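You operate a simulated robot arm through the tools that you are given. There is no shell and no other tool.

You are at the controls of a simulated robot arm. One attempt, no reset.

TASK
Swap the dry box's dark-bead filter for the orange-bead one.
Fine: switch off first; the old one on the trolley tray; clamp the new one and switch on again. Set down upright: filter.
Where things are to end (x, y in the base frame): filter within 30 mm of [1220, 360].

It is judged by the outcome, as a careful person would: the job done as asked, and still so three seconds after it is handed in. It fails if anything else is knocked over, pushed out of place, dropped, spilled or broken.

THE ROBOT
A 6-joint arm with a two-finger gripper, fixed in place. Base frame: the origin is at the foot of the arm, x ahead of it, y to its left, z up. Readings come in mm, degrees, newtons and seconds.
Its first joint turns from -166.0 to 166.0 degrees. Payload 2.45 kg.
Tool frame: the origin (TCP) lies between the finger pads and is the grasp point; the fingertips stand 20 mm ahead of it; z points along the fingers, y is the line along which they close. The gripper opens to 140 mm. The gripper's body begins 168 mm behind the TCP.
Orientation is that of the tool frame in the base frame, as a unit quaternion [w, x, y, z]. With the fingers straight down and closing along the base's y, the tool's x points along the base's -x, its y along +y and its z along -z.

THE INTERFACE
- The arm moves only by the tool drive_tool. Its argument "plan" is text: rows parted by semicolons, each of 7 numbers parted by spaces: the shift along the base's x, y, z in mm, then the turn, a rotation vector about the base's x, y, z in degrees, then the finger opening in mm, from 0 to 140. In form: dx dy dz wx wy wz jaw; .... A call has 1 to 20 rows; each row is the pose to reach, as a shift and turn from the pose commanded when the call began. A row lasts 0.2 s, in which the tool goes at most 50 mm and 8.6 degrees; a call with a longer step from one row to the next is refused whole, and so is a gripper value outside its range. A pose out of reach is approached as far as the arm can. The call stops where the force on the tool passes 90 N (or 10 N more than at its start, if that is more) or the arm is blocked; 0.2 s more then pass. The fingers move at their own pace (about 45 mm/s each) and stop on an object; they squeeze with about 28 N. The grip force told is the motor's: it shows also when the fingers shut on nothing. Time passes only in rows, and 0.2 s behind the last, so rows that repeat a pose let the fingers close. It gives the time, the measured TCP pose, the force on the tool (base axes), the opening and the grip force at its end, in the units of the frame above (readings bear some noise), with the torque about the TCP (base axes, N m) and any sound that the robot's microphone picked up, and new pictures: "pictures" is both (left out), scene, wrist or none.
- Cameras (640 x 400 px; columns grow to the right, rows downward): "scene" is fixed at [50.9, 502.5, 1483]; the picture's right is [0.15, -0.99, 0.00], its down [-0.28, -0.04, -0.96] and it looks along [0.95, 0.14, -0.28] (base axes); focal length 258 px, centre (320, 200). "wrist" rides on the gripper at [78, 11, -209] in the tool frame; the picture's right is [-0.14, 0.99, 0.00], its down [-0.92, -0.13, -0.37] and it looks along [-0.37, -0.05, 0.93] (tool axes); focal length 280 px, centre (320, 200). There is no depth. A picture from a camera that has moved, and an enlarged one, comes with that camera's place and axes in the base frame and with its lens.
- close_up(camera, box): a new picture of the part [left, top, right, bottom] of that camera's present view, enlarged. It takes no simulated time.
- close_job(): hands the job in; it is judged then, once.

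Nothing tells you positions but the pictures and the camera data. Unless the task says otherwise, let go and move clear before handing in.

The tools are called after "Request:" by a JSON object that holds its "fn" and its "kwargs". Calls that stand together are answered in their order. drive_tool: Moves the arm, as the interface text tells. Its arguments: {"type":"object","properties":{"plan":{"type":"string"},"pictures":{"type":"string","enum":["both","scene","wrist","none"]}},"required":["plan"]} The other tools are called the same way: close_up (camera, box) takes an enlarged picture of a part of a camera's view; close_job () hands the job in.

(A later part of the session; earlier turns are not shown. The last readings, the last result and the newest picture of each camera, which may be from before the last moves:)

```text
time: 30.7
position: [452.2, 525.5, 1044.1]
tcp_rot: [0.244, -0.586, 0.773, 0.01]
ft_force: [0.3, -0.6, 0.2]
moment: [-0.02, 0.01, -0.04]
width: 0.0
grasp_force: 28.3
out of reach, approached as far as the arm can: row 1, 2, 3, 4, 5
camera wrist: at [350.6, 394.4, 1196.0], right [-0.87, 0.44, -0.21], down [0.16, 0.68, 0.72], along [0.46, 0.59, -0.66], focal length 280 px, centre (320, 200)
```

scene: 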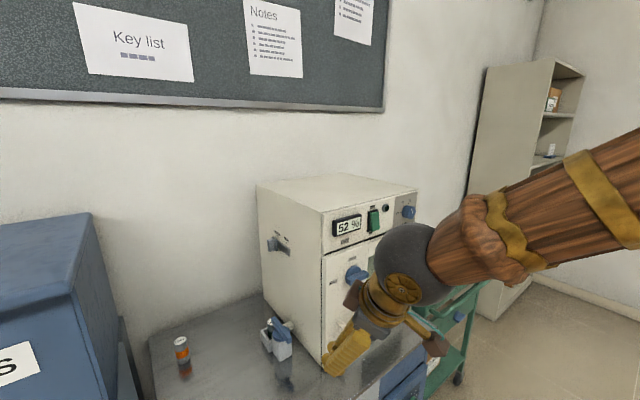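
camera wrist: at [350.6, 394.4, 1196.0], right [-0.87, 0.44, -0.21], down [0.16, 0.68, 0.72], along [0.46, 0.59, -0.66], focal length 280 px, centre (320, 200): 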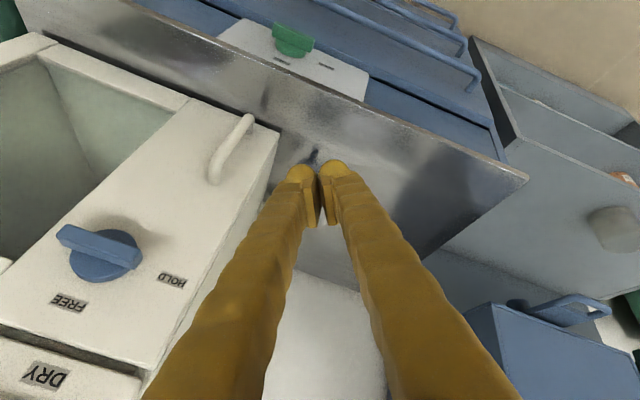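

I'll now test this wrist configuration by going to a clean tool-down attitude, well away from the box.

Request:
{"fn": "drive_tool", "kwargs": {"plan": "0 7 10 -2 4.3 -4.8 0;0 14 20 -4 8.6 -9.6 0;0 21 30 -6 13 -14.4 0;0 28 40 -8 17.3 -19.1 0;0 35 50 -10 21.6 -23.9 0;0 40 60 -12 25.9 -28.7 0;0 40 60 -12 25.9 -28.7 0"}}

```text
time: 32.3
position: [508.4, 507.6, 1067.7]
tcp_rot: [0.128, -0.559, 0.816, -0.069]
ft_force: [-0.1, -0.1, -0.3]
moment: [0.0, 0.03, -0.03]
width: 0.0
grasp_force: 28.2
out of reach, approached as far as the arm can: row 1, 2, 3, 4, 5, 6, 7
camera wrist: at [411.6, 432.4, 1255.6], right [-0.84, 0.49, -0.24], down [0.32, 0.8, 0.51], along [0.44, 0.35, -0.83], focal length 280 px, centre (320, 200)
```

scene: 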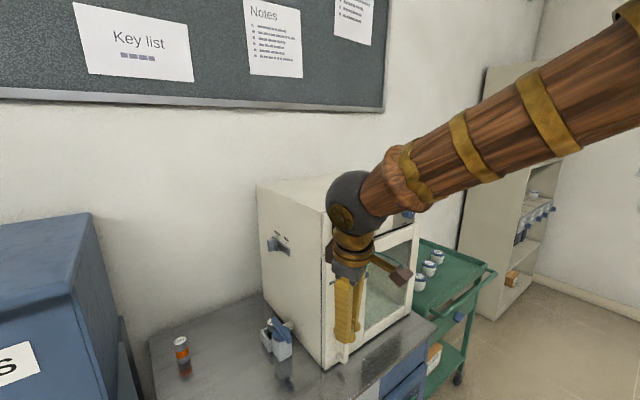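
wrist: 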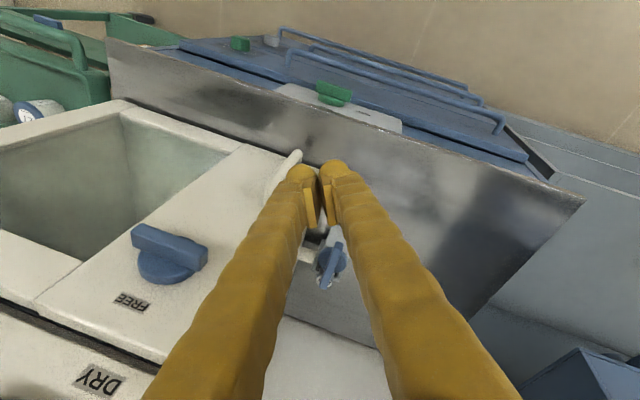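

The wrist is still flipped and at the end of its roll. To get back cleanly I'll swing the arm left into free space, then re-orient the tool around the forearm and cross the aligned pose exactly in the arm's plane.

Request:
{"fn": "drive_tool", "kwargs": {"plan": "-29 27 10 0 0 3.1 0;-59 52 20 0 0 6.2 0;-90 76 30 0 0 9.4 0;-122.6 98 40 0 0 12.5 0;-156 118 50 0 0 15.6 0;-191 136 60 0 0 18.75 0;-226 152.7 70 0 0 21.9 0;-263 167 80 0 0 25 0;-263 167 80 0 0 25 0"}}

```text
time: 34.5
position: [269.2, 652.6, 1213.0]
tcp_rot: [-0.189, 0.697, -0.691, 0.027]
ft_force: [0.1, 0.9, -0.5]
moment: [0.01, -0.05, 0.01]
width: 0.0
grasp_force: 27.6
out of reach, approached as far as the arm can: row 8, 9
stopped in row 9: the arm was blocked; the commanded pose is now the measured one
camera wrist: at [199.7, 529.8, 1387.5], right [-0.95, 0.16, -0.27], down [-0.03, 0.81, 0.59], along [0.31, 0.56, -0.77], focal length 280 px, centre (320, 200)
```

scene: 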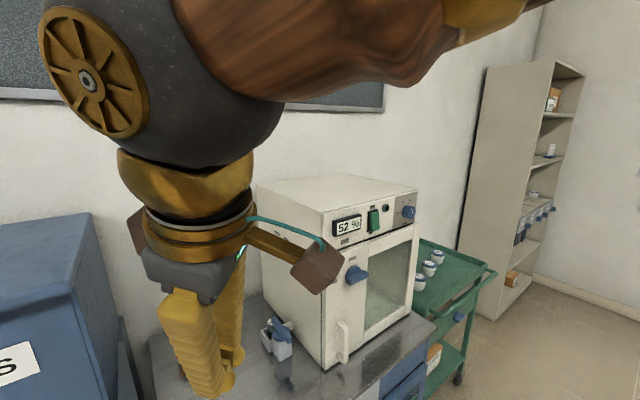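
wrist: 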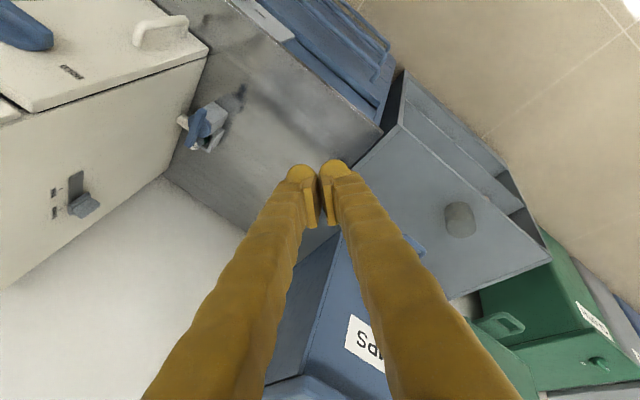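

The roll joint is at its end stop. I'll roll the tool back to its middle first, out here in free space.

Request:
{"fn": "drive_tool", "kwargs": {"plan": "0 0 0 -2.54 -1.92 7.88 0;0 0 0 -5.08 -3.84 15.76 0;0 0 0 -7.62 -5.76 23.64 0;0 0 0 -10.16 -7.68 31.52 0;0 0 0 -12.7 -9.6 39.4 0;0 0 0 -15.24 -11.52 47.28 0;0 0 0 -17.78 -13.44 55.16 0;0 0 0 -20.32 -15.36 63.04 0;0 0 0 -22.86 -17.28 70.92 0;0 0 0 -25.4 -19.2 78.8 0;0 0 0 -27.94 -21.12 86.68 0;0 0 0 -30.48 -23.04 94.56 0;0 0 0 -33.02 -24.96 102.44 0;0 0 0 -35.56 -26.88 110.32 0;0 0 0 -38.1 -28.8 118.2 0;0 0 0 -40.64 -30.72 126.08 0;0 0 0 -43.18 -32.64 133.96 0;0 0 0 -45.72 -34.56 141.84 0;0 0 0 -48.26 -36.48 149.72 0", "pictures": "wrist"}}

```text
time: 38.5
position: [266.2, 654.7, 1208.9]
tcp_rot: [-0.005, 0.791, 0.577, 0.201]
ft_force: [-0.1, 0.6, -0.9]
moment: [0.0, 0.0, 0.01]
width: 0.0
grasp_force: 28.2
camera wrist: at [230.2, 671.9, 1429.4], right [0.87, -0.45, 0.18], down [-0.46, -0.89, 0.01], along [0.15, -0.09, -0.98], focal length 280 px, centre (320, 200)
```

wrist: 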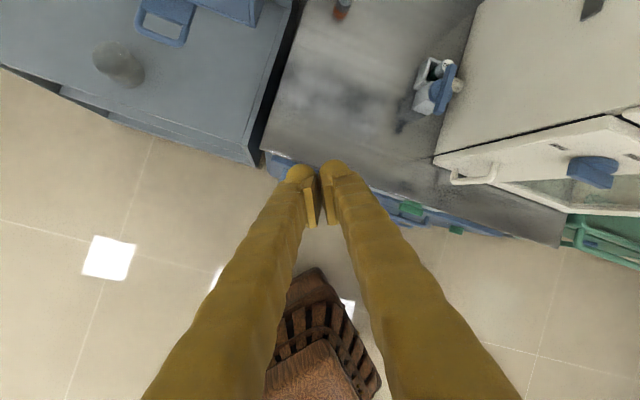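

Rolling worked. The camera-up attitude is mid-range here, with the tool bent to the right of the forearm. Now I'll swing the tool rigidly about the forearm axis from down-right, through right, to up, high in free space.

Request:
{"fn": "drive_tool", "kwargs": {"plan": "32.1 -4.6 11.9 -2.125 -7.285 2.909 0;63 -7.1 28.1 -4.25 -14.57 5.818 0;91.5 -7.5 48.1 -6.375 -21.855 8.727 0;117 -5.7 71.2 -8.5 -29.14 11.636 0;139.4 -1.7 97.5 -10.625 -36.425 14.545 0;157.9 4.3 126 -12.75 -43.71 17.454 0;172.5 12.3 156.7 -14.875 -50.995 20.363 0;182.4 22 188.3 -17 -58.28 23.272 0;188 33.3 220.6 -19.125 -65.565 26.181 0;188.7 46.1 253.1 -21.25 -72.85 29.09 0;184.8 60 284.9 -23.375 -80.135 31.999 0;176 74.6 315 -25.5 -87.42 34.908 0;163 89.6 343 -27.625 -94.705 37.817 0;145.6 104.9 369 -29.75 -101.99 40.726 0;124.3 120.4 392 -31.875 -109.275 43.635 0;99.5 135.3 411 -34 -116.56 46.544 0;72 149.5 426.8 -36.125 -123.845 49.453 0;42 162.8 438 -38.25 -131.13 52.362 0;10 174.8 444.9 -40.375 -138.415 55.271 0;-22.9 185.3 447 -42.5 -145.7 58.18 0"}}

```text
time: 42.7
position: [242.0, 835.3, 1658.4]
tcp_rot: [0.649, -0.258, 0.418, 0.581]
ft_force: [0.0, -0.3, 0.5]
moment: [-0.02, 0.01, 0.0]
width: 0.0
grasp_force: 27.9
camera wrist: at [178.9, 709.1, 1487.3], right [-0.96, 0.12, 0.27], down [0.06, -0.82, 0.56], along [0.28, 0.55, 0.78], focal length 280 px, centre (320, 200)
```

scene: 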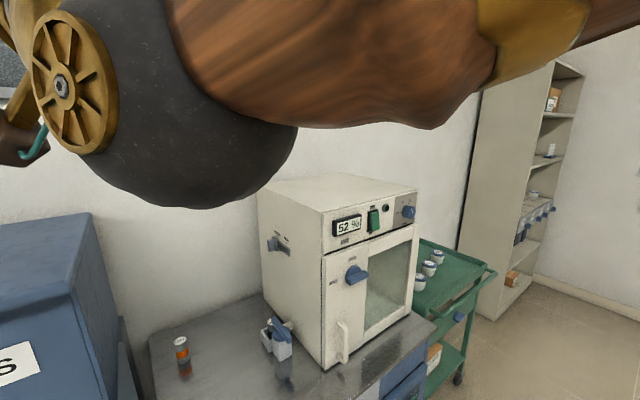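
wrist: 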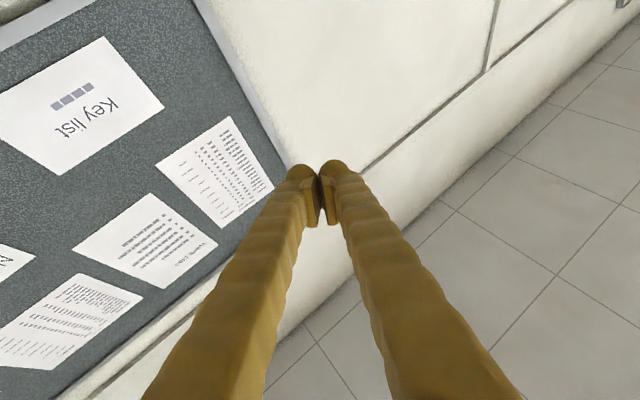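

That went cleanly, and the tool now points up in the arm's plane. I'll take out the small roll, then pitch down quickly through the aligned pose within the plane.

Request:
{"fn": "drive_tool", "kwargs": {"plan": "0 0 0 -1.23 -4.15 -2.46 0;0 0 0 -2.46 -8.29 -4.92 0;0 0 0 -2.46 -8.29 -4.92 0", "pictures": "none"}}

```text
time: 43.5
position: [242.9, 836.9, 1656.8]
tcp_rot: [0.696, -0.295, 0.394, 0.523]
ft_force: [-0.3, -0.6, -0.4]
moment: [0.05, -0.01, 0.02]
width: 0.0
grasp_force: 27.9
```

Request:
{"fn": "drive_tool", "kwargs": {"plan": "5.8 20 -41 -8.067 2.342 0 0;9.8 33.9 -84.7 -16.13 4.684 0 0;12.1 41.6 -130 -24.2 7.026 0 0;12.4 42.8 -176 -32.27 9.368 0 0;10.9 37.5 -221.6 -40.33 11.71 0 0;7.6 26 -266 -48.4 14.05 0 0;2.4 8.4 -308.1 -56.47 16.39 0 0;-4.4 -15.1 -347.1 -64.54 18.74 0 0;-12.7 -43.7 -382.2 -72.6 21.08 0 0;-22.3 -76.9 -412.5 -80.67 23.42 0 0;-33.1 -114.1 -437.4 -88.74 25.76 0 0;-44.8 -154.3 -456.4 -96.8 28.1 0 0"}}

```text
time: 46.3
position: [236.5, 720.7, 1229.2]
tcp_rot: [0.25, -0.529, 0.803, 0.111]
ft_force: [-1.0, 0.3, 0.0]
moment: [0.06, -0.05, -0.02]
width: 0.0
grasp_force: 28.2
out of reach, approached as far as the arm can: row 6, 7, 8, 9, 10, 11, 12
stopped in row 12: the arm was blocked; the commanded pose is now the measured one
camera wrist: at [141.2, 569.3, 1366.5], right [-0.85, 0.52, -0.01], down [0.3, 0.51, 0.8], along [0.43, 0.68, -0.6], focal length 280 px, centre (320, 200)
```

scene: 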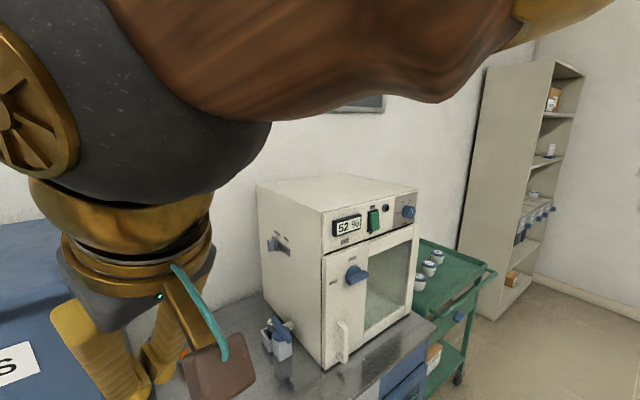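
wrist: 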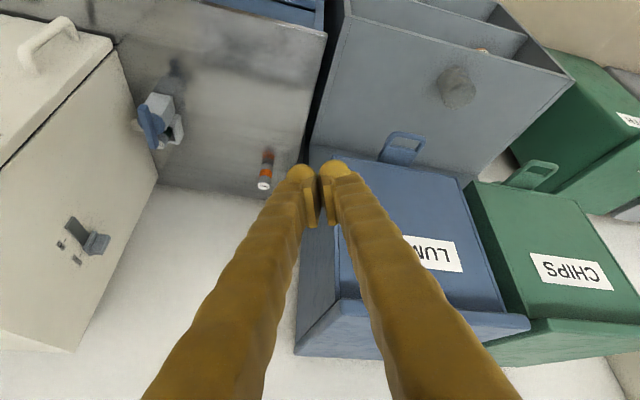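

The wrist can stay in this configuration. With the tool aimed to the right of the forearm and the camera on the inner side, both filters, the tray and the switch are all reachable. I'll move to a viewing pose in front-left of the clamp.

Request:
{"fn": "drive_tool", "kwargs": {"plan": "31.6 -13.4 -25.4 1.07 -0.38 -5.5 0;63 -27 -51 2.1 -0.76 -11.1 0;95 -40 -76 3.2 -1.1 -16.6 0;126 -54 -102 4.3 -1.5 -22.2 0;158 -67 -127 5.3 -1.9 -27.7 0;189 -81 -153 6.4 -2.3 -33.3 0;221 -94 -178 7.5 -2.6 -38.8 0;252 -107 -204 8.5 -3 -44.4 0;284 -121 -229 9.6 -3.4 -49.9 0;284 -121 -229 9.6 -3.4 -49.9 0"}}

```text
time: 48.5
position: [511.6, 596.3, 987.3]
tcp_rot: [0.332, -0.129, 0.933, 0.043]
ft_force: [0.1, -0.6, 0.0]
moment: [0.01, -0.01, -0.02]
width: 0.0
grasp_force: 27.8
camera wrist: at [321.2, 554.9, 1101.7], right [-0.16, 0.98, 0.08], down [0.5, 0.01, 0.87], along [0.85, 0.18, -0.49], focal length 280 px, centre (320, 200)
```

scene: 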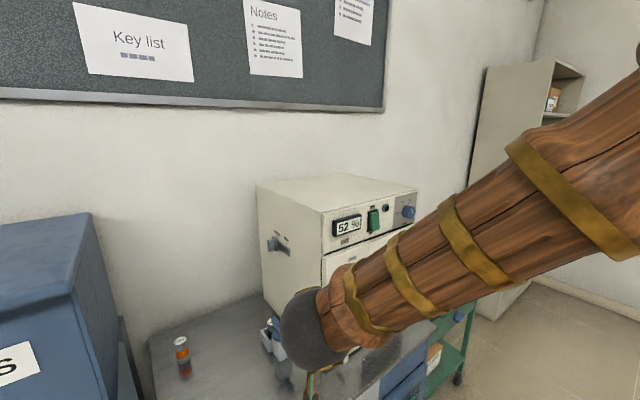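
wrist: 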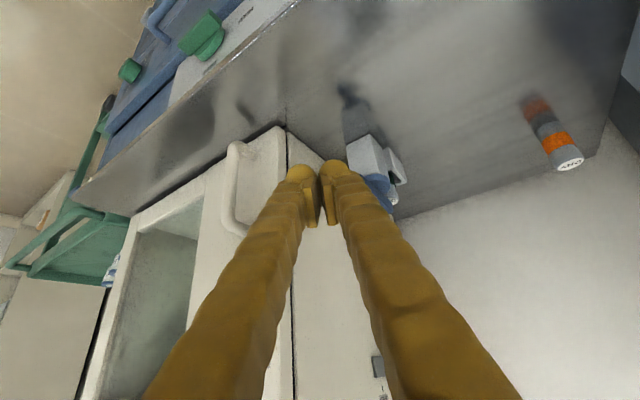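

Request:
{"fn": "close_up", "kwargs": {"camera": "wrist", "box": [270, 90, 430, 240]}}

Request:
{"fn": "close_up", "kwargs": {"camera": "wrist", "box": [500, 60, 620, 190]}}

```text
2.67 times, centred on (350, 165) of wrist
camera zoom: at [321.2, 554.9, 1101.7], right [-0.16, 0.98, 0.08], down [0.5, 0.01, 0.87], along [0.85, 0.18, -0.49], focal length 748 px, centre (240, 293)
```

zoom: 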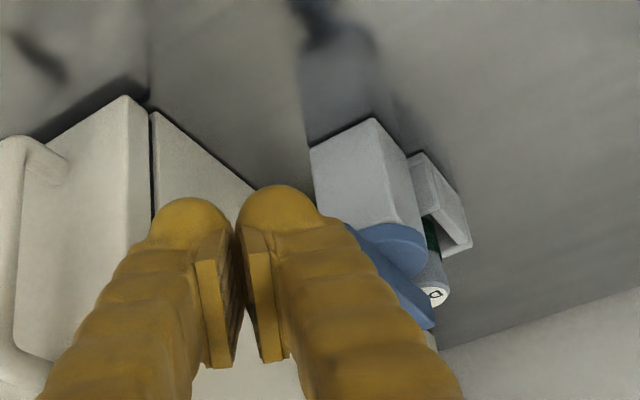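

```text
3.08 times, centred on (560, 125) of wrist
camera zoom: at [321.2, 554.9, 1101.7], right [-0.16, 0.98, 0.08], down [0.5, 0.01, 0.87], along [0.85, 0.18, -0.49], focal length 863 px, centre (-418, 431)
```

zoom: 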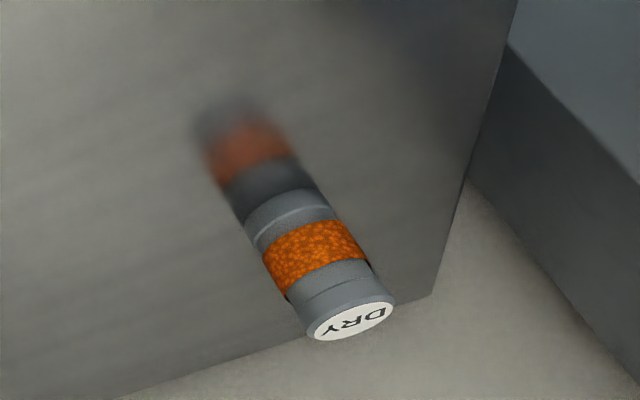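

All poses reached cleanly. My refined estimates are: clamp pivot about (645, 702), bar top about 904, old filter at about (687, 744) with its top near 887, orange filter at about (583, 985) with its top near 885, bench about 822. I'll move above the starting spot to the right of the bar's near end.

Request:
{"fn": "drive_tool", "kwargs": {"plan": "24 9 -5 0 0 0 0;48 18 -10 0 0 0 0;72 27 -16 0 0 0 0;97 36 -22 0 0 0 0;121 45 -27 0 0 0 0;121 45 -27 0 0 0 0"}}

Request:
{"fn": "close_up", "kwargs": {"camera": "wrist", "box": [250, 80, 430, 240]}}

Request:
{"fn": "close_up", "kwargs": {"camera": "scene", "box": [230, 280, 350, 380]}}

```text
time: 49.9
position: [633.7, 640.8, 960.8]
tcp_rot: [0.333, -0.129, 0.933, 0.043]
ft_force: [-0.6, -0.4, 0.9]
moment: [0.03, 0.03, 0.04]
width: 0.0
grasp_force: 27.7
camera wrist: at [443.3, 599.3, 1075.1], right [-0.16, 0.98, 0.08], down [0.5, 0.01, 0.87], along [0.85, 0.18, -0.49], focal length 280 px, centre (320, 200)
```

scene: 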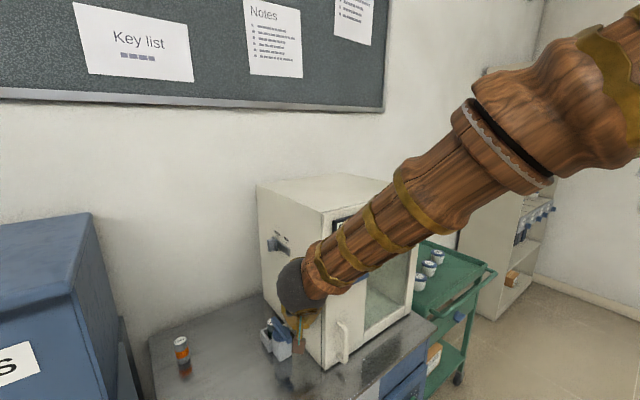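
wrist: 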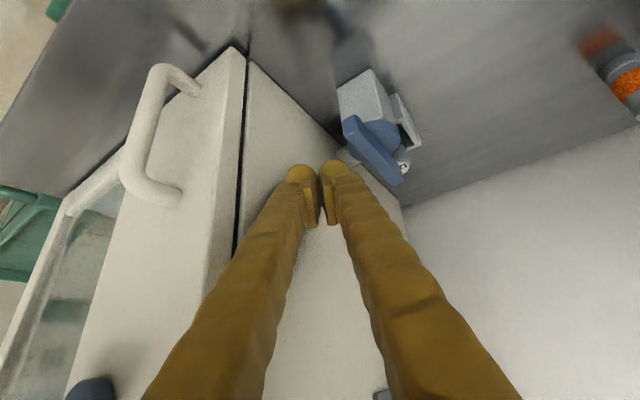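

```text
2.50 times, centred on (340, 160) of wrist
camera zoom: at [443.3, 599.3, 1075.1], right [-0.16, 0.98, 0.08], down [0.5, 0.01, 0.87], along [0.85, 0.18, -0.49], focal length 701 px, centre (270, 300)
```

zoom: 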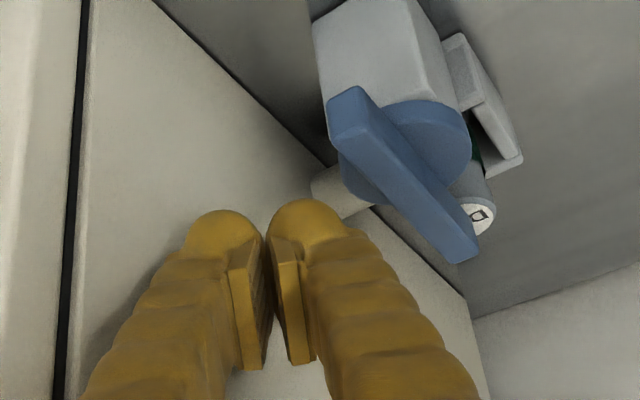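

```text
4.00 times, centred on (290, 330) of scene
camera zoom: at [50.9, 502.5, 1483.0], right [0.15, -0.99, 0.0], down [-0.28, -0.04, -0.96], along [0.95, 0.14, -0.28], focal length 1030 px, centre (440, -320)
```

zoom: 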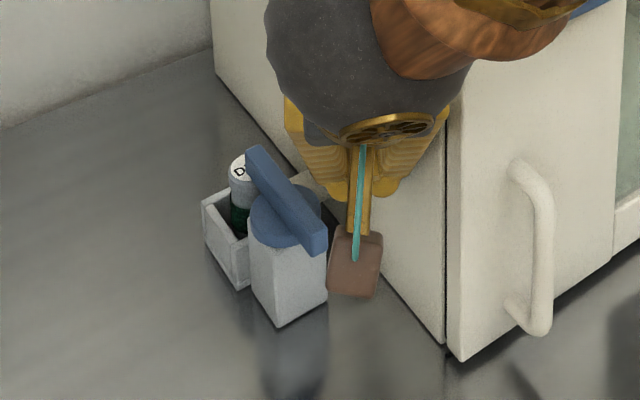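

The geometry is clear now. I'll slide slightly forward and descend beside the bar's near end.

Request:
{"fn": "drive_tool", "kwargs": {"plan": "4 4 -10 0 0 0 0;8 8 -25 0 0 0 0;8 8 -40 0 0 0 0;8 8 -52 0 0 0 0;8 8 -52 0 0 0 0", "pictures": "wrist"}}

Request:
{"fn": "close_up", "kwargs": {"camera": "wrist", "box": [250, 80, 430, 240]}}

Request:
{"fn": "close_up", "kwargs": {"camera": "scene", "box": [230, 280, 350, 380]}}

```text
time: 51.1
position: [640.5, 648.8, 909.6]
tcp_rot: [0.333, -0.129, 0.933, 0.044]
ft_force: [-0.2, -0.3, 0.3]
moment: [0.03, 0.02, 0.01]
width: 0.1
grasp_force: 28.1
camera wrist: at [450.6, 607.4, 1024.0], right [-0.16, 0.98, 0.08], down [0.5, 0.01, 0.87], along [0.85, 0.18, -0.49], focal length 280 px, centre (320, 200)
```

wrist: 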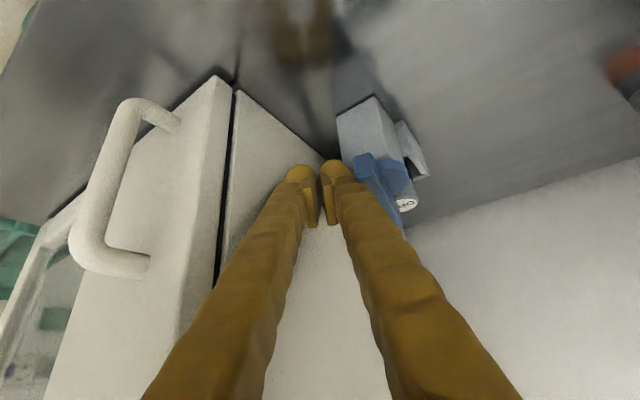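

```text
2.50 times, centred on (340, 160) of wrist
camera zoom: at [450.6, 607.4, 1024.0], right [-0.16, 0.98, 0.08], down [0.5, 0.01, 0.87], along [0.85, 0.18, -0.49], focal length 701 px, centre (270, 300)
```

zoom: 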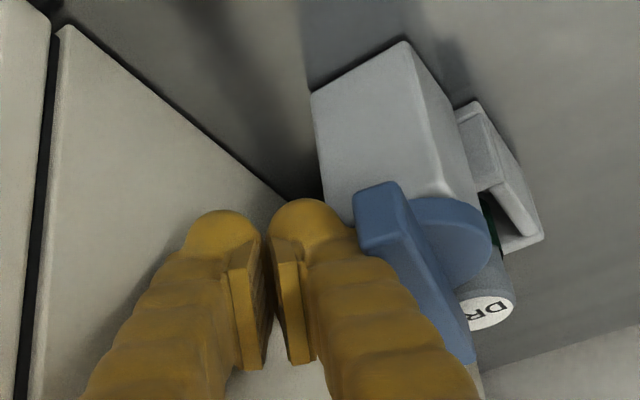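

```text
4.00 times, centred on (290, 330) of scene
camera zoom: at [50.9, 502.5, 1483.0], right [0.15, -0.99, 0.0], down [-0.28, -0.04, -0.96], along [0.95, 0.14, -0.28], focal length 1030 px, centre (440, -320)
```

zoom: 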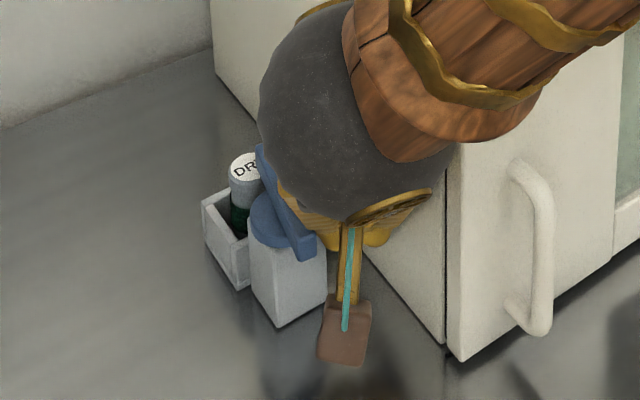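

The fingertip is beside the bar's near end at the right height. I'll push it leftwards along an arc, partway first.

Request:
{"fn": "drive_tool", "kwargs": {"plan": "-3 4 0 0 0 0 0;-6 7 0 0 0 0 0;-9 8 0 0 0 0 0;-12.5 9.3 0 0 0 0 0;-16 10.6 0 0 0 0 0;-18.8 12 0 0 0 0 0;-22 14 0 0 0 0 0;-24.4 15.7 0 0 0 0 0;-27 18 0 0 0 0 0;-29.5 20 0 0 0 0 0", "pictures": "wrist"}}

Request:
{"fn": "close_up", "kwargs": {"camera": "wrist", "box": [250, 80, 430, 240]}}

Request:
{"fn": "close_up", "kwargs": {"camera": "scene", "box": [230, 280, 350, 380]}}

```text
time: 53.3
position: [610.1, 669.0, 910.6]
tcp_rot: [0.333, -0.129, 0.933, 0.044]
ft_force: [1.1, -1.4, -0.5]
moment: [-0.04, -0.02, 0.01]
width: 0.3
grasp_force: 27.9
camera wrist: at [420.5, 627.6, 1024.8], right [-0.16, 0.98, 0.08], down [0.5, 0.01, 0.87], along [0.85, 0.18, -0.49], focal length 280 px, centre (320, 200)
```

wrist: 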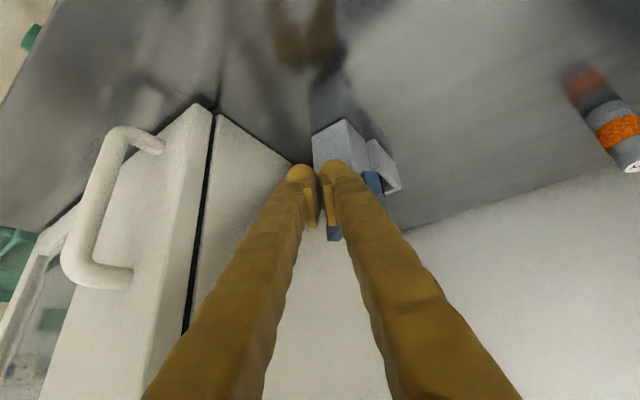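

```text
2.50 times, centred on (340, 160) of wrist
camera zoom: at [420.5, 627.6, 1024.8], right [-0.16, 0.98, 0.08], down [0.5, 0.01, 0.87], along [0.85, 0.18, -0.49], focal length 701 px, centre (270, 300)
```

zoom: 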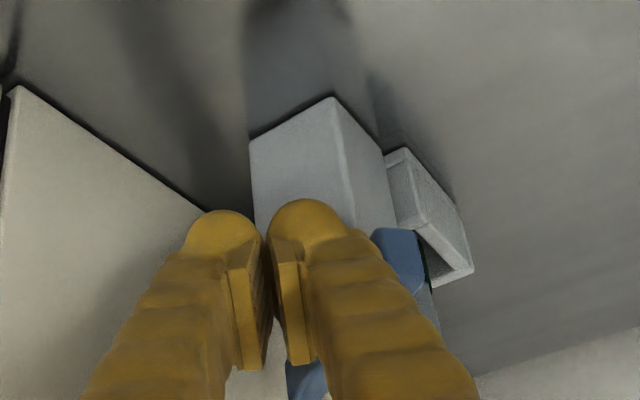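

```text
4.00 times, centred on (290, 330) of scene
camera zoom: at [50.9, 502.5, 1483.0], right [0.15, -0.99, 0.0], down [-0.28, -0.04, -0.96], along [0.95, 0.14, -0.28], focal length 1030 px, centre (440, -320)
```

zoom: 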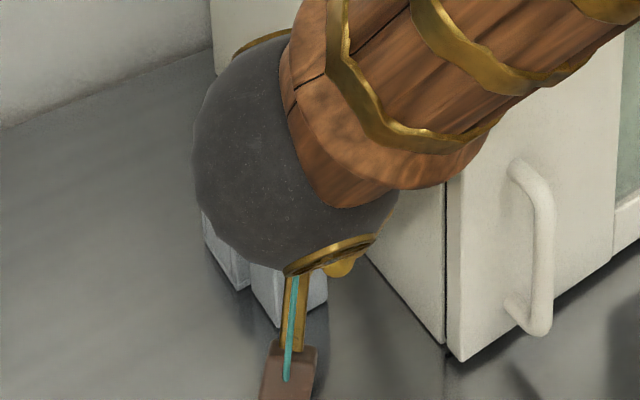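

The bar is turning freely with little force. I'll continue the arc to a full quarter turn.

Request:
{"fn": "drive_tool", "kwargs": {"plan": "-2 2.5 0 0 0 0 0;-4.4 5 0 0 0 0 0;-6.4 7.7 0 0 0 0 0;-8.2 10.5 0 0 0 0 0;-9.8 13.5 0 0 0 0 0;-11.2 16.5 0 0 0 0 0;-12.4 19.6 0 0 0 0 0;-13.4 22.8 0 0 0 0 0;-14.2 26 0 0 0 0 0;-14.7 29.3 0 0 0 0 0;-15 32.6 0 0 0 0 0;-15.3 36 0 0 0 0 0;-15.1 39.4 0 0 0 0 0;-14.9 42.7 0 0 0 0 0;-14.3 46 0 0 0 0 0;-13.7 49.2 0 0 0 0 0;-13 52 0 0 0 0 0", "pictures": "wrist"}}

Request:
{"fn": "close_up", "kwargs": {"camera": "wrist", "box": [230, 80, 430, 260]}}

```text
time: 56.3
position: [593.1, 705.4, 908.9]
tcp_rot: [0.332, -0.126, 0.934, 0.039]
ft_force: [-24.7, -28.9, 7.5]
moment: [0.5, -0.47, 0.45]
width: 0.1
grasp_force: 27.8
stopped in row 15: the force on the tool passed its limit at 97 N (the readings are from after the stop); the commanded pose is now the measured one
camera wrist: at [404.0, 666.3, 1023.4], right [-0.16, 0.98, 0.08], down [0.5, 0.01, 0.87], along [0.85, 0.17, -0.49], focal length 280 px, centre (320, 200)
```

wrist: 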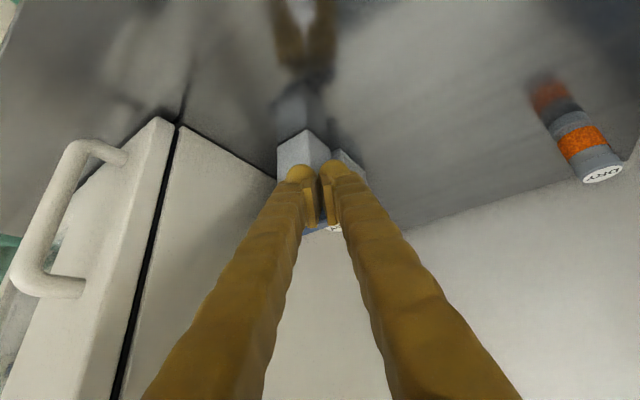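

```text
2.22 times, centred on (330, 170) of wrist
camera zoom: at [404.0, 666.3, 1023.4], right [-0.16, 0.98, 0.08], down [0.5, 0.01, 0.87], along [0.85, 0.17, -0.49], focal length 623 px, centre (298, 267)
```

zoom: 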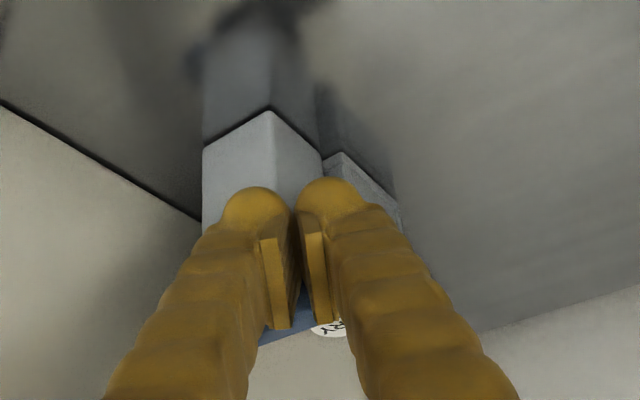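

It met a stop at about the quarter turn. I'll back off and look.

Request:
{"fn": "drive_tool", "kwargs": {"plan": "-8 -8 0 0 0 0 0;-20 -20 10 0 0 0 0;-35 -35 30 0 0 0 0;-50 -50 55 0 0 0 0;-60 -60 80 0 0 0 0"}}

Request:
{"fn": "close_up", "kwargs": {"camera": "wrist", "box": [230, 60, 430, 220]}}

Request:
{"fn": "close_up", "kwargs": {"camera": "scene", "box": [230, 280, 350, 380]}}

```text
time: 57.5
position: [533.8, 648.2, 990.2]
tcp_rot: [0.332, -0.127, 0.934, 0.04]
ft_force: [-0.7, -0.4, 0.0]
moment: [-0.01, 0.01, 0.02]
width: 0.0
grasp_force: 27.6
camera wrist: at [345.2, 607.9, 1104.3], right [-0.16, 0.98, 0.08], down [0.5, 0.01, 0.87], along [0.85, 0.18, -0.49], focal length 280 px, centre (320, 200)
```

scene: 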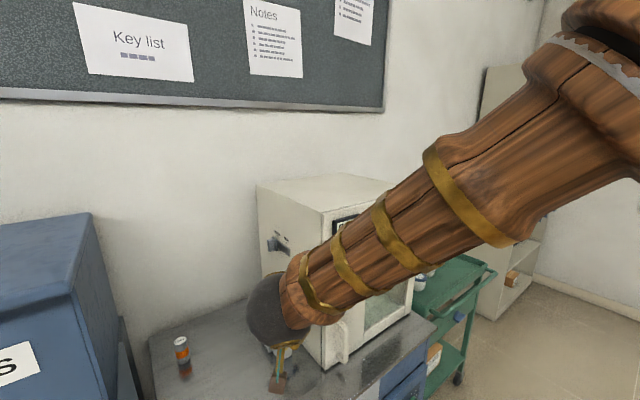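
wrist: 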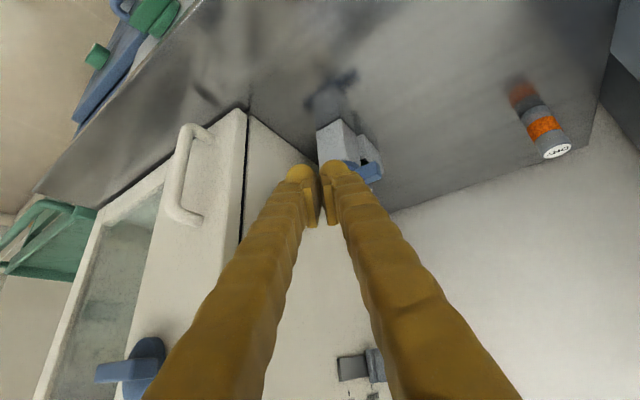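

```text
2.50 times, centred on (330, 140) of wrist
camera zoom: at [345.2, 607.9, 1104.3], right [-0.16, 0.98, 0.08], down [0.5, 0.01, 0.87], along [0.85, 0.18, -0.49], focal length 701 px, centre (295, 350)
```

zoom: 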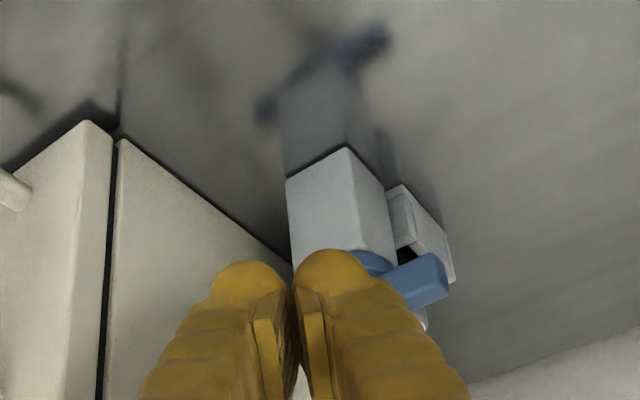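

```text
4.00 times, centred on (290, 330) of scene
camera zoom: at [50.9, 502.5, 1483.0], right [0.15, -0.99, 0.0], down [-0.28, -0.04, -0.96], along [0.95, 0.14, -0.28], focal length 1030 px, centre (440, -320)
```

zoom: 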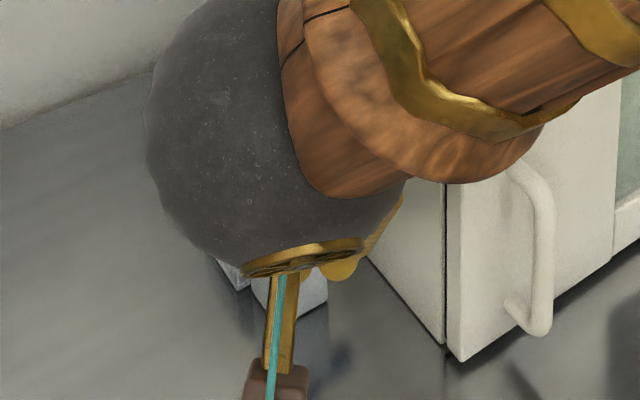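

The bar now points left and the old filter's top is free. Before grasping I want a view into the holder from the left, with the fingers opened.

Request:
{"fn": "drive_tool", "kwargs": {"plan": "8 18 5 0 0 -6 20;18 36 5 0 0 -12 40;30 54 5 0 0 -18 60;42 72 0 0 0 -24 80;54 90 0 0 0 -30 100;65 107 0 0 0 -35 110;65 107 0 0 0 -35 110;65 107 0 0 0 -35 110"}}

Request:
{"fn": "close_up", "kwargs": {"camera": "wrist", "box": [220, 60, 440, 230]}}

Request:
{"fn": "close_up", "kwargs": {"camera": "scene", "box": [230, 280, 350, 380]}}

```text
time: 59.3
position: [598.4, 756.2, 987.3]
tcp_rot: [0.328, 0.161, 0.929, -0.062]
ft_force: [-0.1, -0.1, -0.4]
moment: [-0.01, 0.03, 0.0]
width: 110.1
grasp_force: 0.1
camera wrist: at [421.3, 831.5, 1102.3], right [0.44, 0.9, 0.08], down [0.41, -0.28, 0.87], along [0.8, -0.35, -0.49], focal length 280 px, centre (320, 200)
```

scene: 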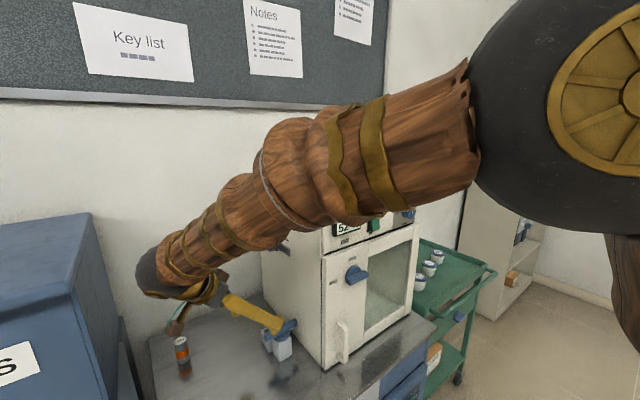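
wrist: 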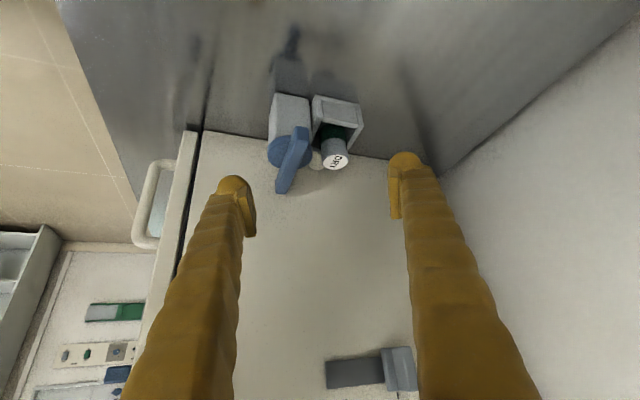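

```text
2.35 times, centred on (330, 145) of wrist
camera zoom: at [421.3, 831.5, 1102.3], right [0.44, 0.9, 0.08], down [0.41, -0.28, 0.87], along [0.8, -0.35, -0.49], focal length 660 px, centre (296, 329)
```

zoom: 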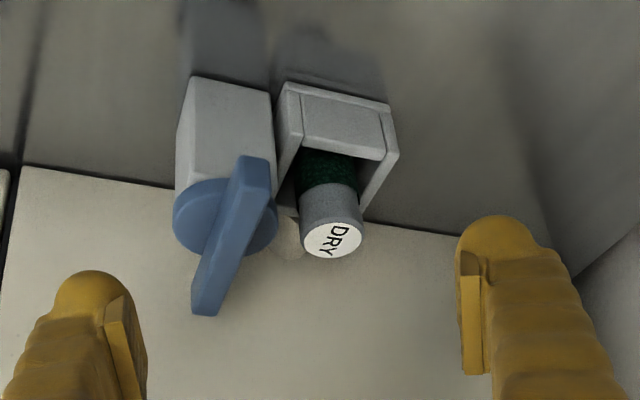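

```text
4.00 times, centred on (290, 330) of scene
camera zoom: at [50.9, 502.5, 1483.0], right [0.15, -0.99, 0.0], down [-0.28, -0.04, -0.96], along [0.95, 0.14, -0.28], focal length 1030 px, centre (440, -320)
```

zoom: 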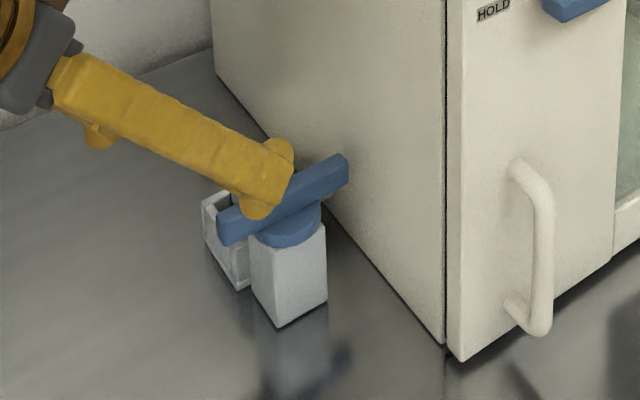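

This view settles it: the bar is fully clear, the filter is at (686, 743) with its top near 891, the holder walls rise only to about 858, and the pivot is where I estimated. I'll turn to az 25°, pitch steeply, and hover above the filter.

Request:
{"fn": "drive_tool", "kwargs": {"plan": "5 -2 15 0.05 1 7.5 100;15 -4 20 0.1 2 15 90;30 -6 20 0.15 3 22.5 80;50 -8 10 0.2 4 30 70;70 -11 -10 0.25 5.1 37.5 64;88 -13 -37 0.3 6.1 44.9 64;88 -13 -37 0.3 6.1 44.9 64"}}

Request:
{"fn": "close_up", "kwargs": {"camera": "wrist", "box": [230, 60, 430, 220]}}

```text
time: 60.9
position: [687.6, 742.8, 951.8]
tcp_rot: [0.278, -0.21, 0.935, 0.062]
ft_force: [0.6, 0.6, 0.0]
moment: [0.01, -0.02, 0.02]
width: 63.8
grasp_force: 0.1
camera wrist: at [519.9, 674.8, 1085.3], right [-0.32, 0.94, 0.08], down [0.57, 0.13, 0.81], along [0.76, 0.3, -0.58], focal length 280 px, centre (320, 200)
```

scene: 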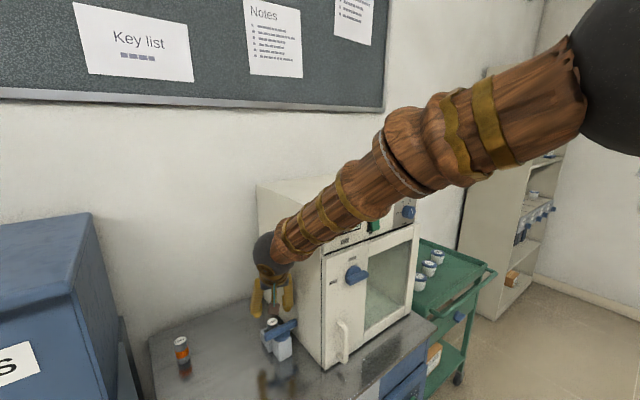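
wrist: 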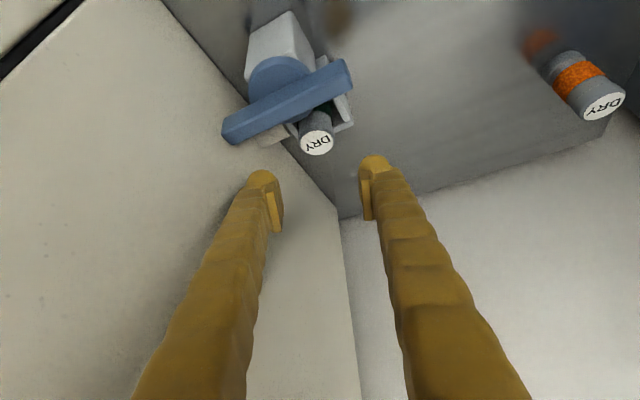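

```text
2.50 times, centred on (330, 140) of wrist
camera zoom: at [519.9, 674.8, 1085.3], right [-0.32, 0.94, 0.08], down [0.57, 0.13, 0.81], along [0.76, 0.3, -0.58], focal length 701 px, centre (295, 350)
```

zoom: 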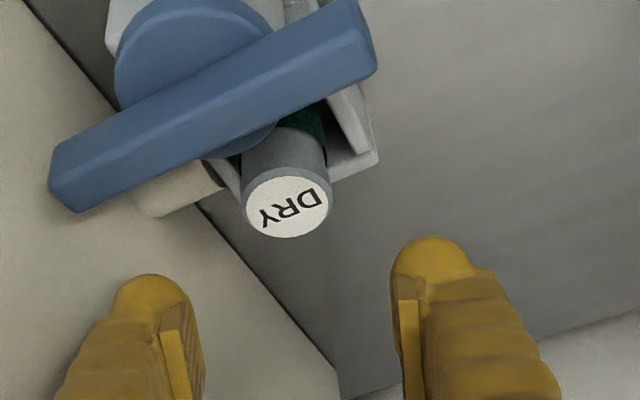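

The filter fits at (687, 743.5), top at 891, right under the TCP. I'll descend vertically so the tips stay just above the holder walls.

Request:
{"fn": "drive_tool", "kwargs": {"plan": "0 0 -15 0 0 0 64;0 0 -30 0 0 0 64;0 0 -42 0 0 0 64;0 0 -52 0 0 0 64;0 0 -60 0 0 0 64;0 0 -60 0 0 0 64", "pictures": "wrist"}}

Request:
{"fn": "close_up", "kwargs": {"camera": "wrist", "box": [230, 80, 430, 240]}}

Request:
{"fn": "close_up", "kwargs": {"camera": "scene", "box": [230, 280, 350, 380]}}

```text
time: 62.3
position: [688.0, 742.8, 891.4]
tcp_rot: [0.278, -0.211, 0.935, 0.062]
ft_force: [-0.3, -0.3, 0.6]
moment: [0.01, 0.03, 0.0]
width: 64.1
grasp_force: 0.1
camera wrist: at [521.1, 674.8, 1024.7], right [-0.32, 0.94, 0.08], down [0.57, 0.13, 0.81], along [0.76, 0.3, -0.58], focal length 280 px, centre (320, 200)
```

wrist: 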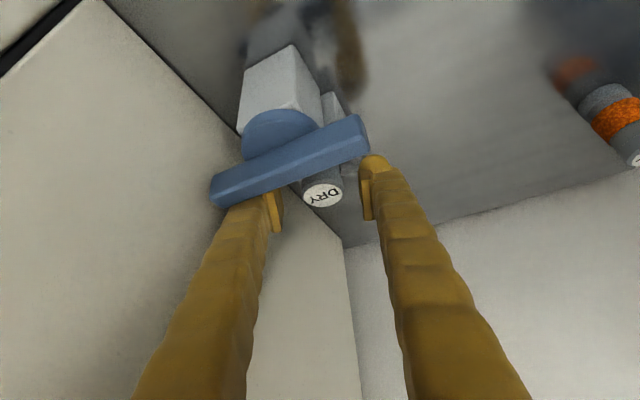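

```text
2.50 times, centred on (330, 160) of wrist
camera zoom: at [521.1, 674.8, 1024.7], right [-0.32, 0.94, 0.08], down [0.57, 0.13, 0.81], along [0.76, 0.3, -0.58], focal length 701 px, centre (295, 300)
```

zoom: 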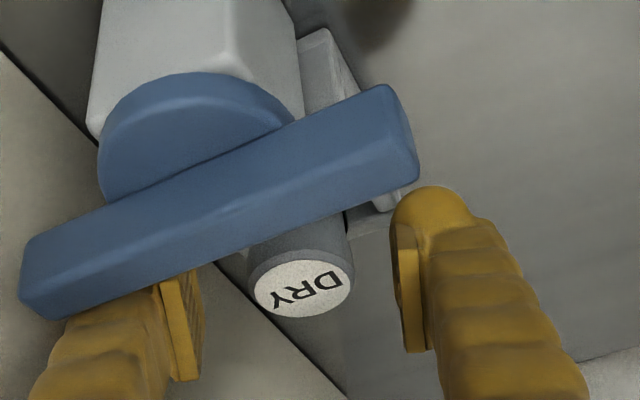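

```text
4.00 times, centred on (290, 330) of scene
camera zoom: at [50.9, 502.5, 1483.0], right [0.15, -0.99, 0.0], down [-0.28, -0.04, -0.96], along [0.95, 0.14, -0.28], focal length 1030 px, centre (440, -320)
```

zoom: 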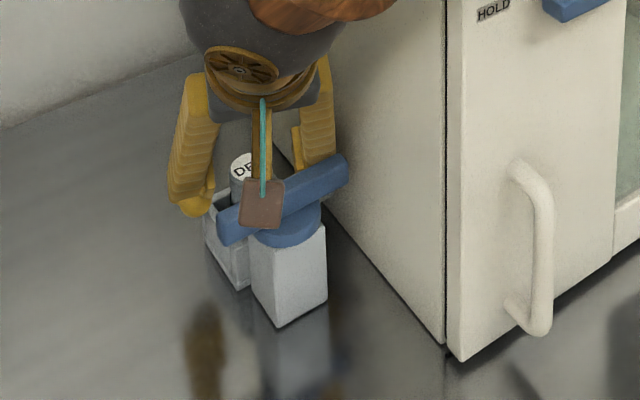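

The filter top sits centred between the pads. Closing.

Request:
{"fn": "drive_tool", "kwargs": {"plan": "0 0 0 0 0 0 40;0 0 0 0 0 0 20;0 0 0 0 0 0 10;0 0 0 0 0 0 10;0 0 0 0 0 0 10", "pictures": "wrist"}}

Request:
{"fn": "close_up", "kwargs": {"camera": "wrist", "box": [230, 80, 430, 240]}}

```text
time: 63.5
position: [689.4, 742.6, 890.3]
tcp_rot: [0.277, -0.209, 0.936, 0.062]
ft_force: [-0.6, -0.1, 0.2]
moment: [-0.01, 0.01, -0.01]
width: 32.3
grasp_force: 28.1
camera wrist: at [521.1, 674.8, 1024.9], right [-0.32, 0.94, 0.08], down [0.57, 0.13, 0.81], along [0.76, 0.3, -0.58], focal length 280 px, centre (320, 200)
```

wrist: 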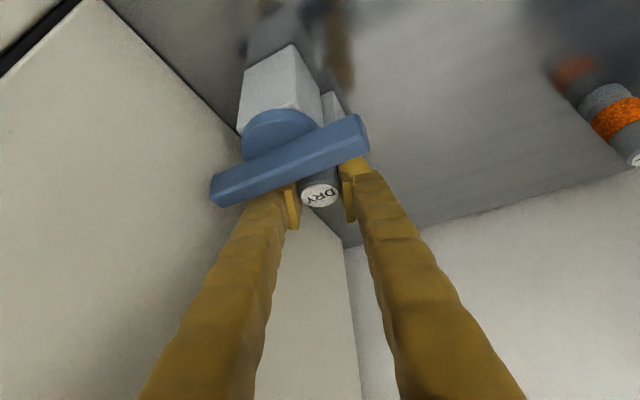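

```text
2.50 times, centred on (330, 160) of wrist
camera zoom: at [521.1, 674.8, 1024.9], right [-0.32, 0.94, 0.08], down [0.57, 0.13, 0.81], along [0.76, 0.3, -0.58], focal length 701 px, centre (295, 300)
```

zoom: 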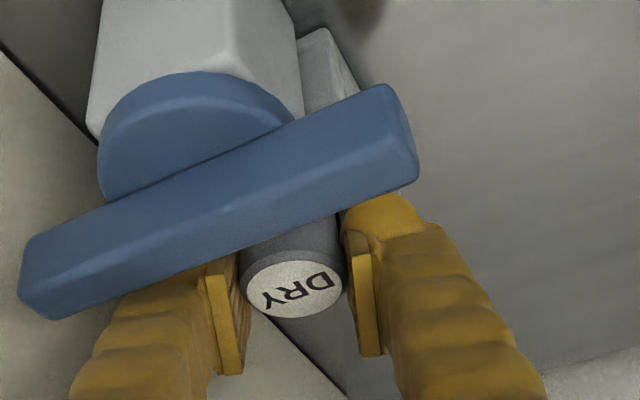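

Gripped at 32 mm. I'll lift straight up.

Request:
{"fn": "drive_tool", "kwargs": {"plan": "0 0 6 0 0 0 10;0 0 14 0 0 0 10;0 0 26 0 0 0 10;0 0 40 0 0 0 10;0 0 56 0 0 0 10;0 0 74 0 0 0 10;0 0 92 0 0 0 10;0 0 110 0 0 0 10"}}

Request:
{"fn": "close_up", "kwargs": {"camera": "scene", "box": [230, 260, 350, 370]}}

Request:
{"fn": "close_up", "kwargs": {"camera": "wrist", "box": [230, 80, 430, 240]}}

```text
time: 65.3
position: [689.1, 741.2, 1001.2]
tcp_rot: [0.278, -0.209, 0.935, 0.062]
ft_force: [0.2, 0.8, -0.6]
moment: [-0.01, 0.0, -0.04]
width: 32.6
grasp_force: 28.1
camera wrist: at [520.7, 674.6, 1134.6], right [-0.32, 0.95, 0.07], down [0.57, 0.13, 0.81], along [0.76, 0.3, -0.58], focal length 280 px, centre (320, 200)
```

scene: 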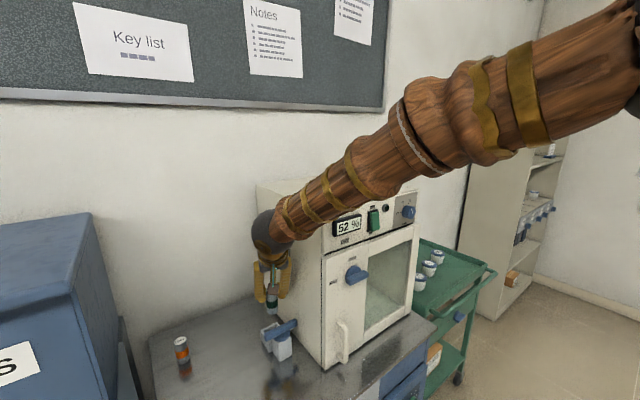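
wrist: 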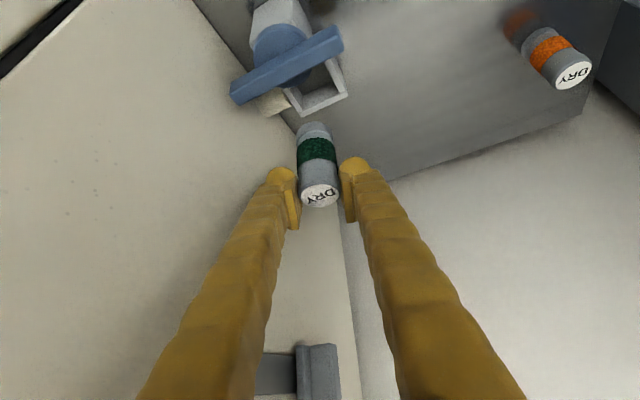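

```text
3.64 times, centred on (290, 315) of scene
camera zoom: at [50.9, 502.5, 1483.0], right [0.15, -0.99, 0.0], down [-0.28, -0.04, -0.96], along [0.95, 0.14, -0.28], focal length 936 px, centre (429, -218)
```

zoom: 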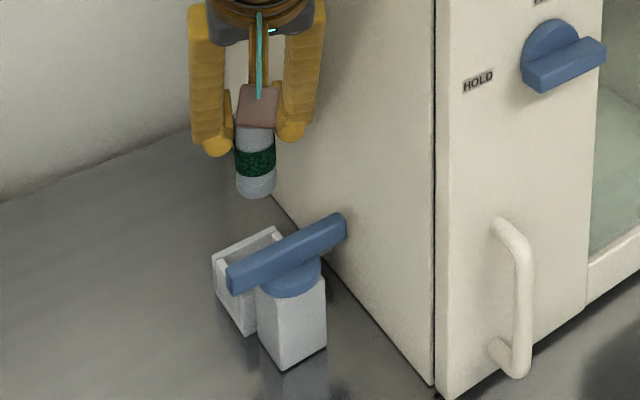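

```text
2.50 times, centred on (330, 160) of wrist
camera zoom: at [520.7, 674.6, 1134.6], right [-0.32, 0.95, 0.07], down [0.57, 0.13, 0.81], along [0.76, 0.3, -0.58], focal length 701 px, centre (295, 300)
```

zoom: 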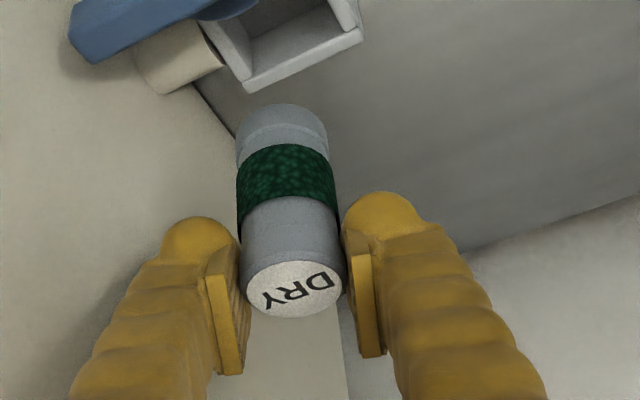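

The dark-bead filter is out. The trolley spot needs a much flatter tool angle than this grip, so I'll first set the filter upright on a free spot of the bench at about (600, 850) and re-grip it with a flatter tool.

Request:
{"fn": "drive_tool", "kwargs": {"plan": "-15 18 0 0 0 0 10;-35 42 0 0 0 0 10;-55 66 -10 0 0 0 10;-75 90 -30 0 0 0 10;-89 109 -55 0 0 0 10;-89 109 -80 0 0 0 10;-89 109 -98 0 0 0 10"}}

Request:
{"fn": "close_up", "kwargs": {"camera": "scene", "box": [150, 270, 320, 390]}}

```text
time: 66.9
position: [600.5, 851.1, 905.1]
tcp_rot: [0.278, -0.209, 0.935, 0.062]
ft_force: [0.5, 0.6, -1.3]
moment: [0.02, -0.03, 0.01]
width: 32.3
grasp_force: 27.9
camera wrist: at [431.8, 783.8, 1038.5], right [-0.32, 0.94, 0.08], down [0.57, 0.13, 0.81], along [0.76, 0.3, -0.58], focal length 280 px, centre (320, 200)
```

scene: 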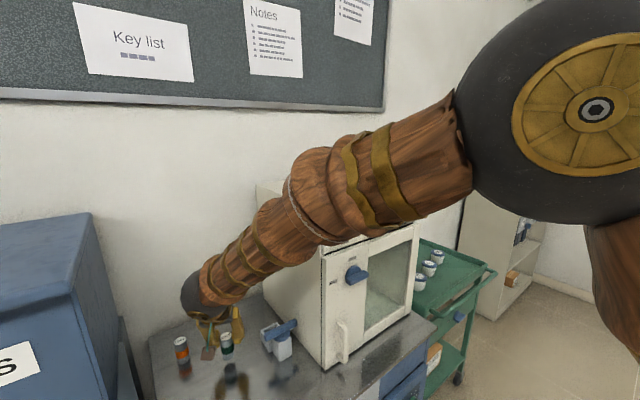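
wrist: 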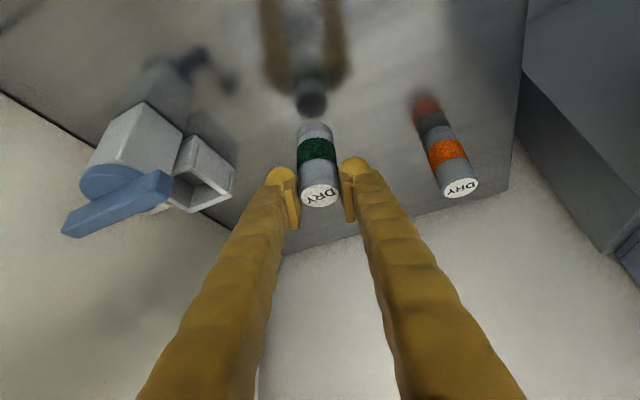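

```text
3.33 times, centred on (235, 330) of scene
camera zoom: at [50.9, 502.5, 1483.0], right [0.15, -0.99, 0.0], down [-0.28, -0.04, -0.96], along [0.95, 0.14, -0.28], focal length 858 px, centre (603, -233)
```

zoom: 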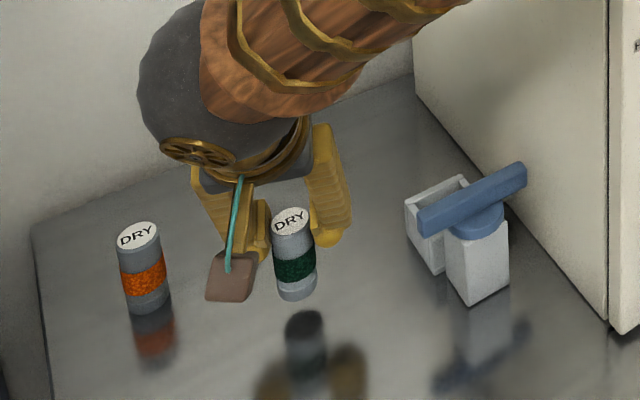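

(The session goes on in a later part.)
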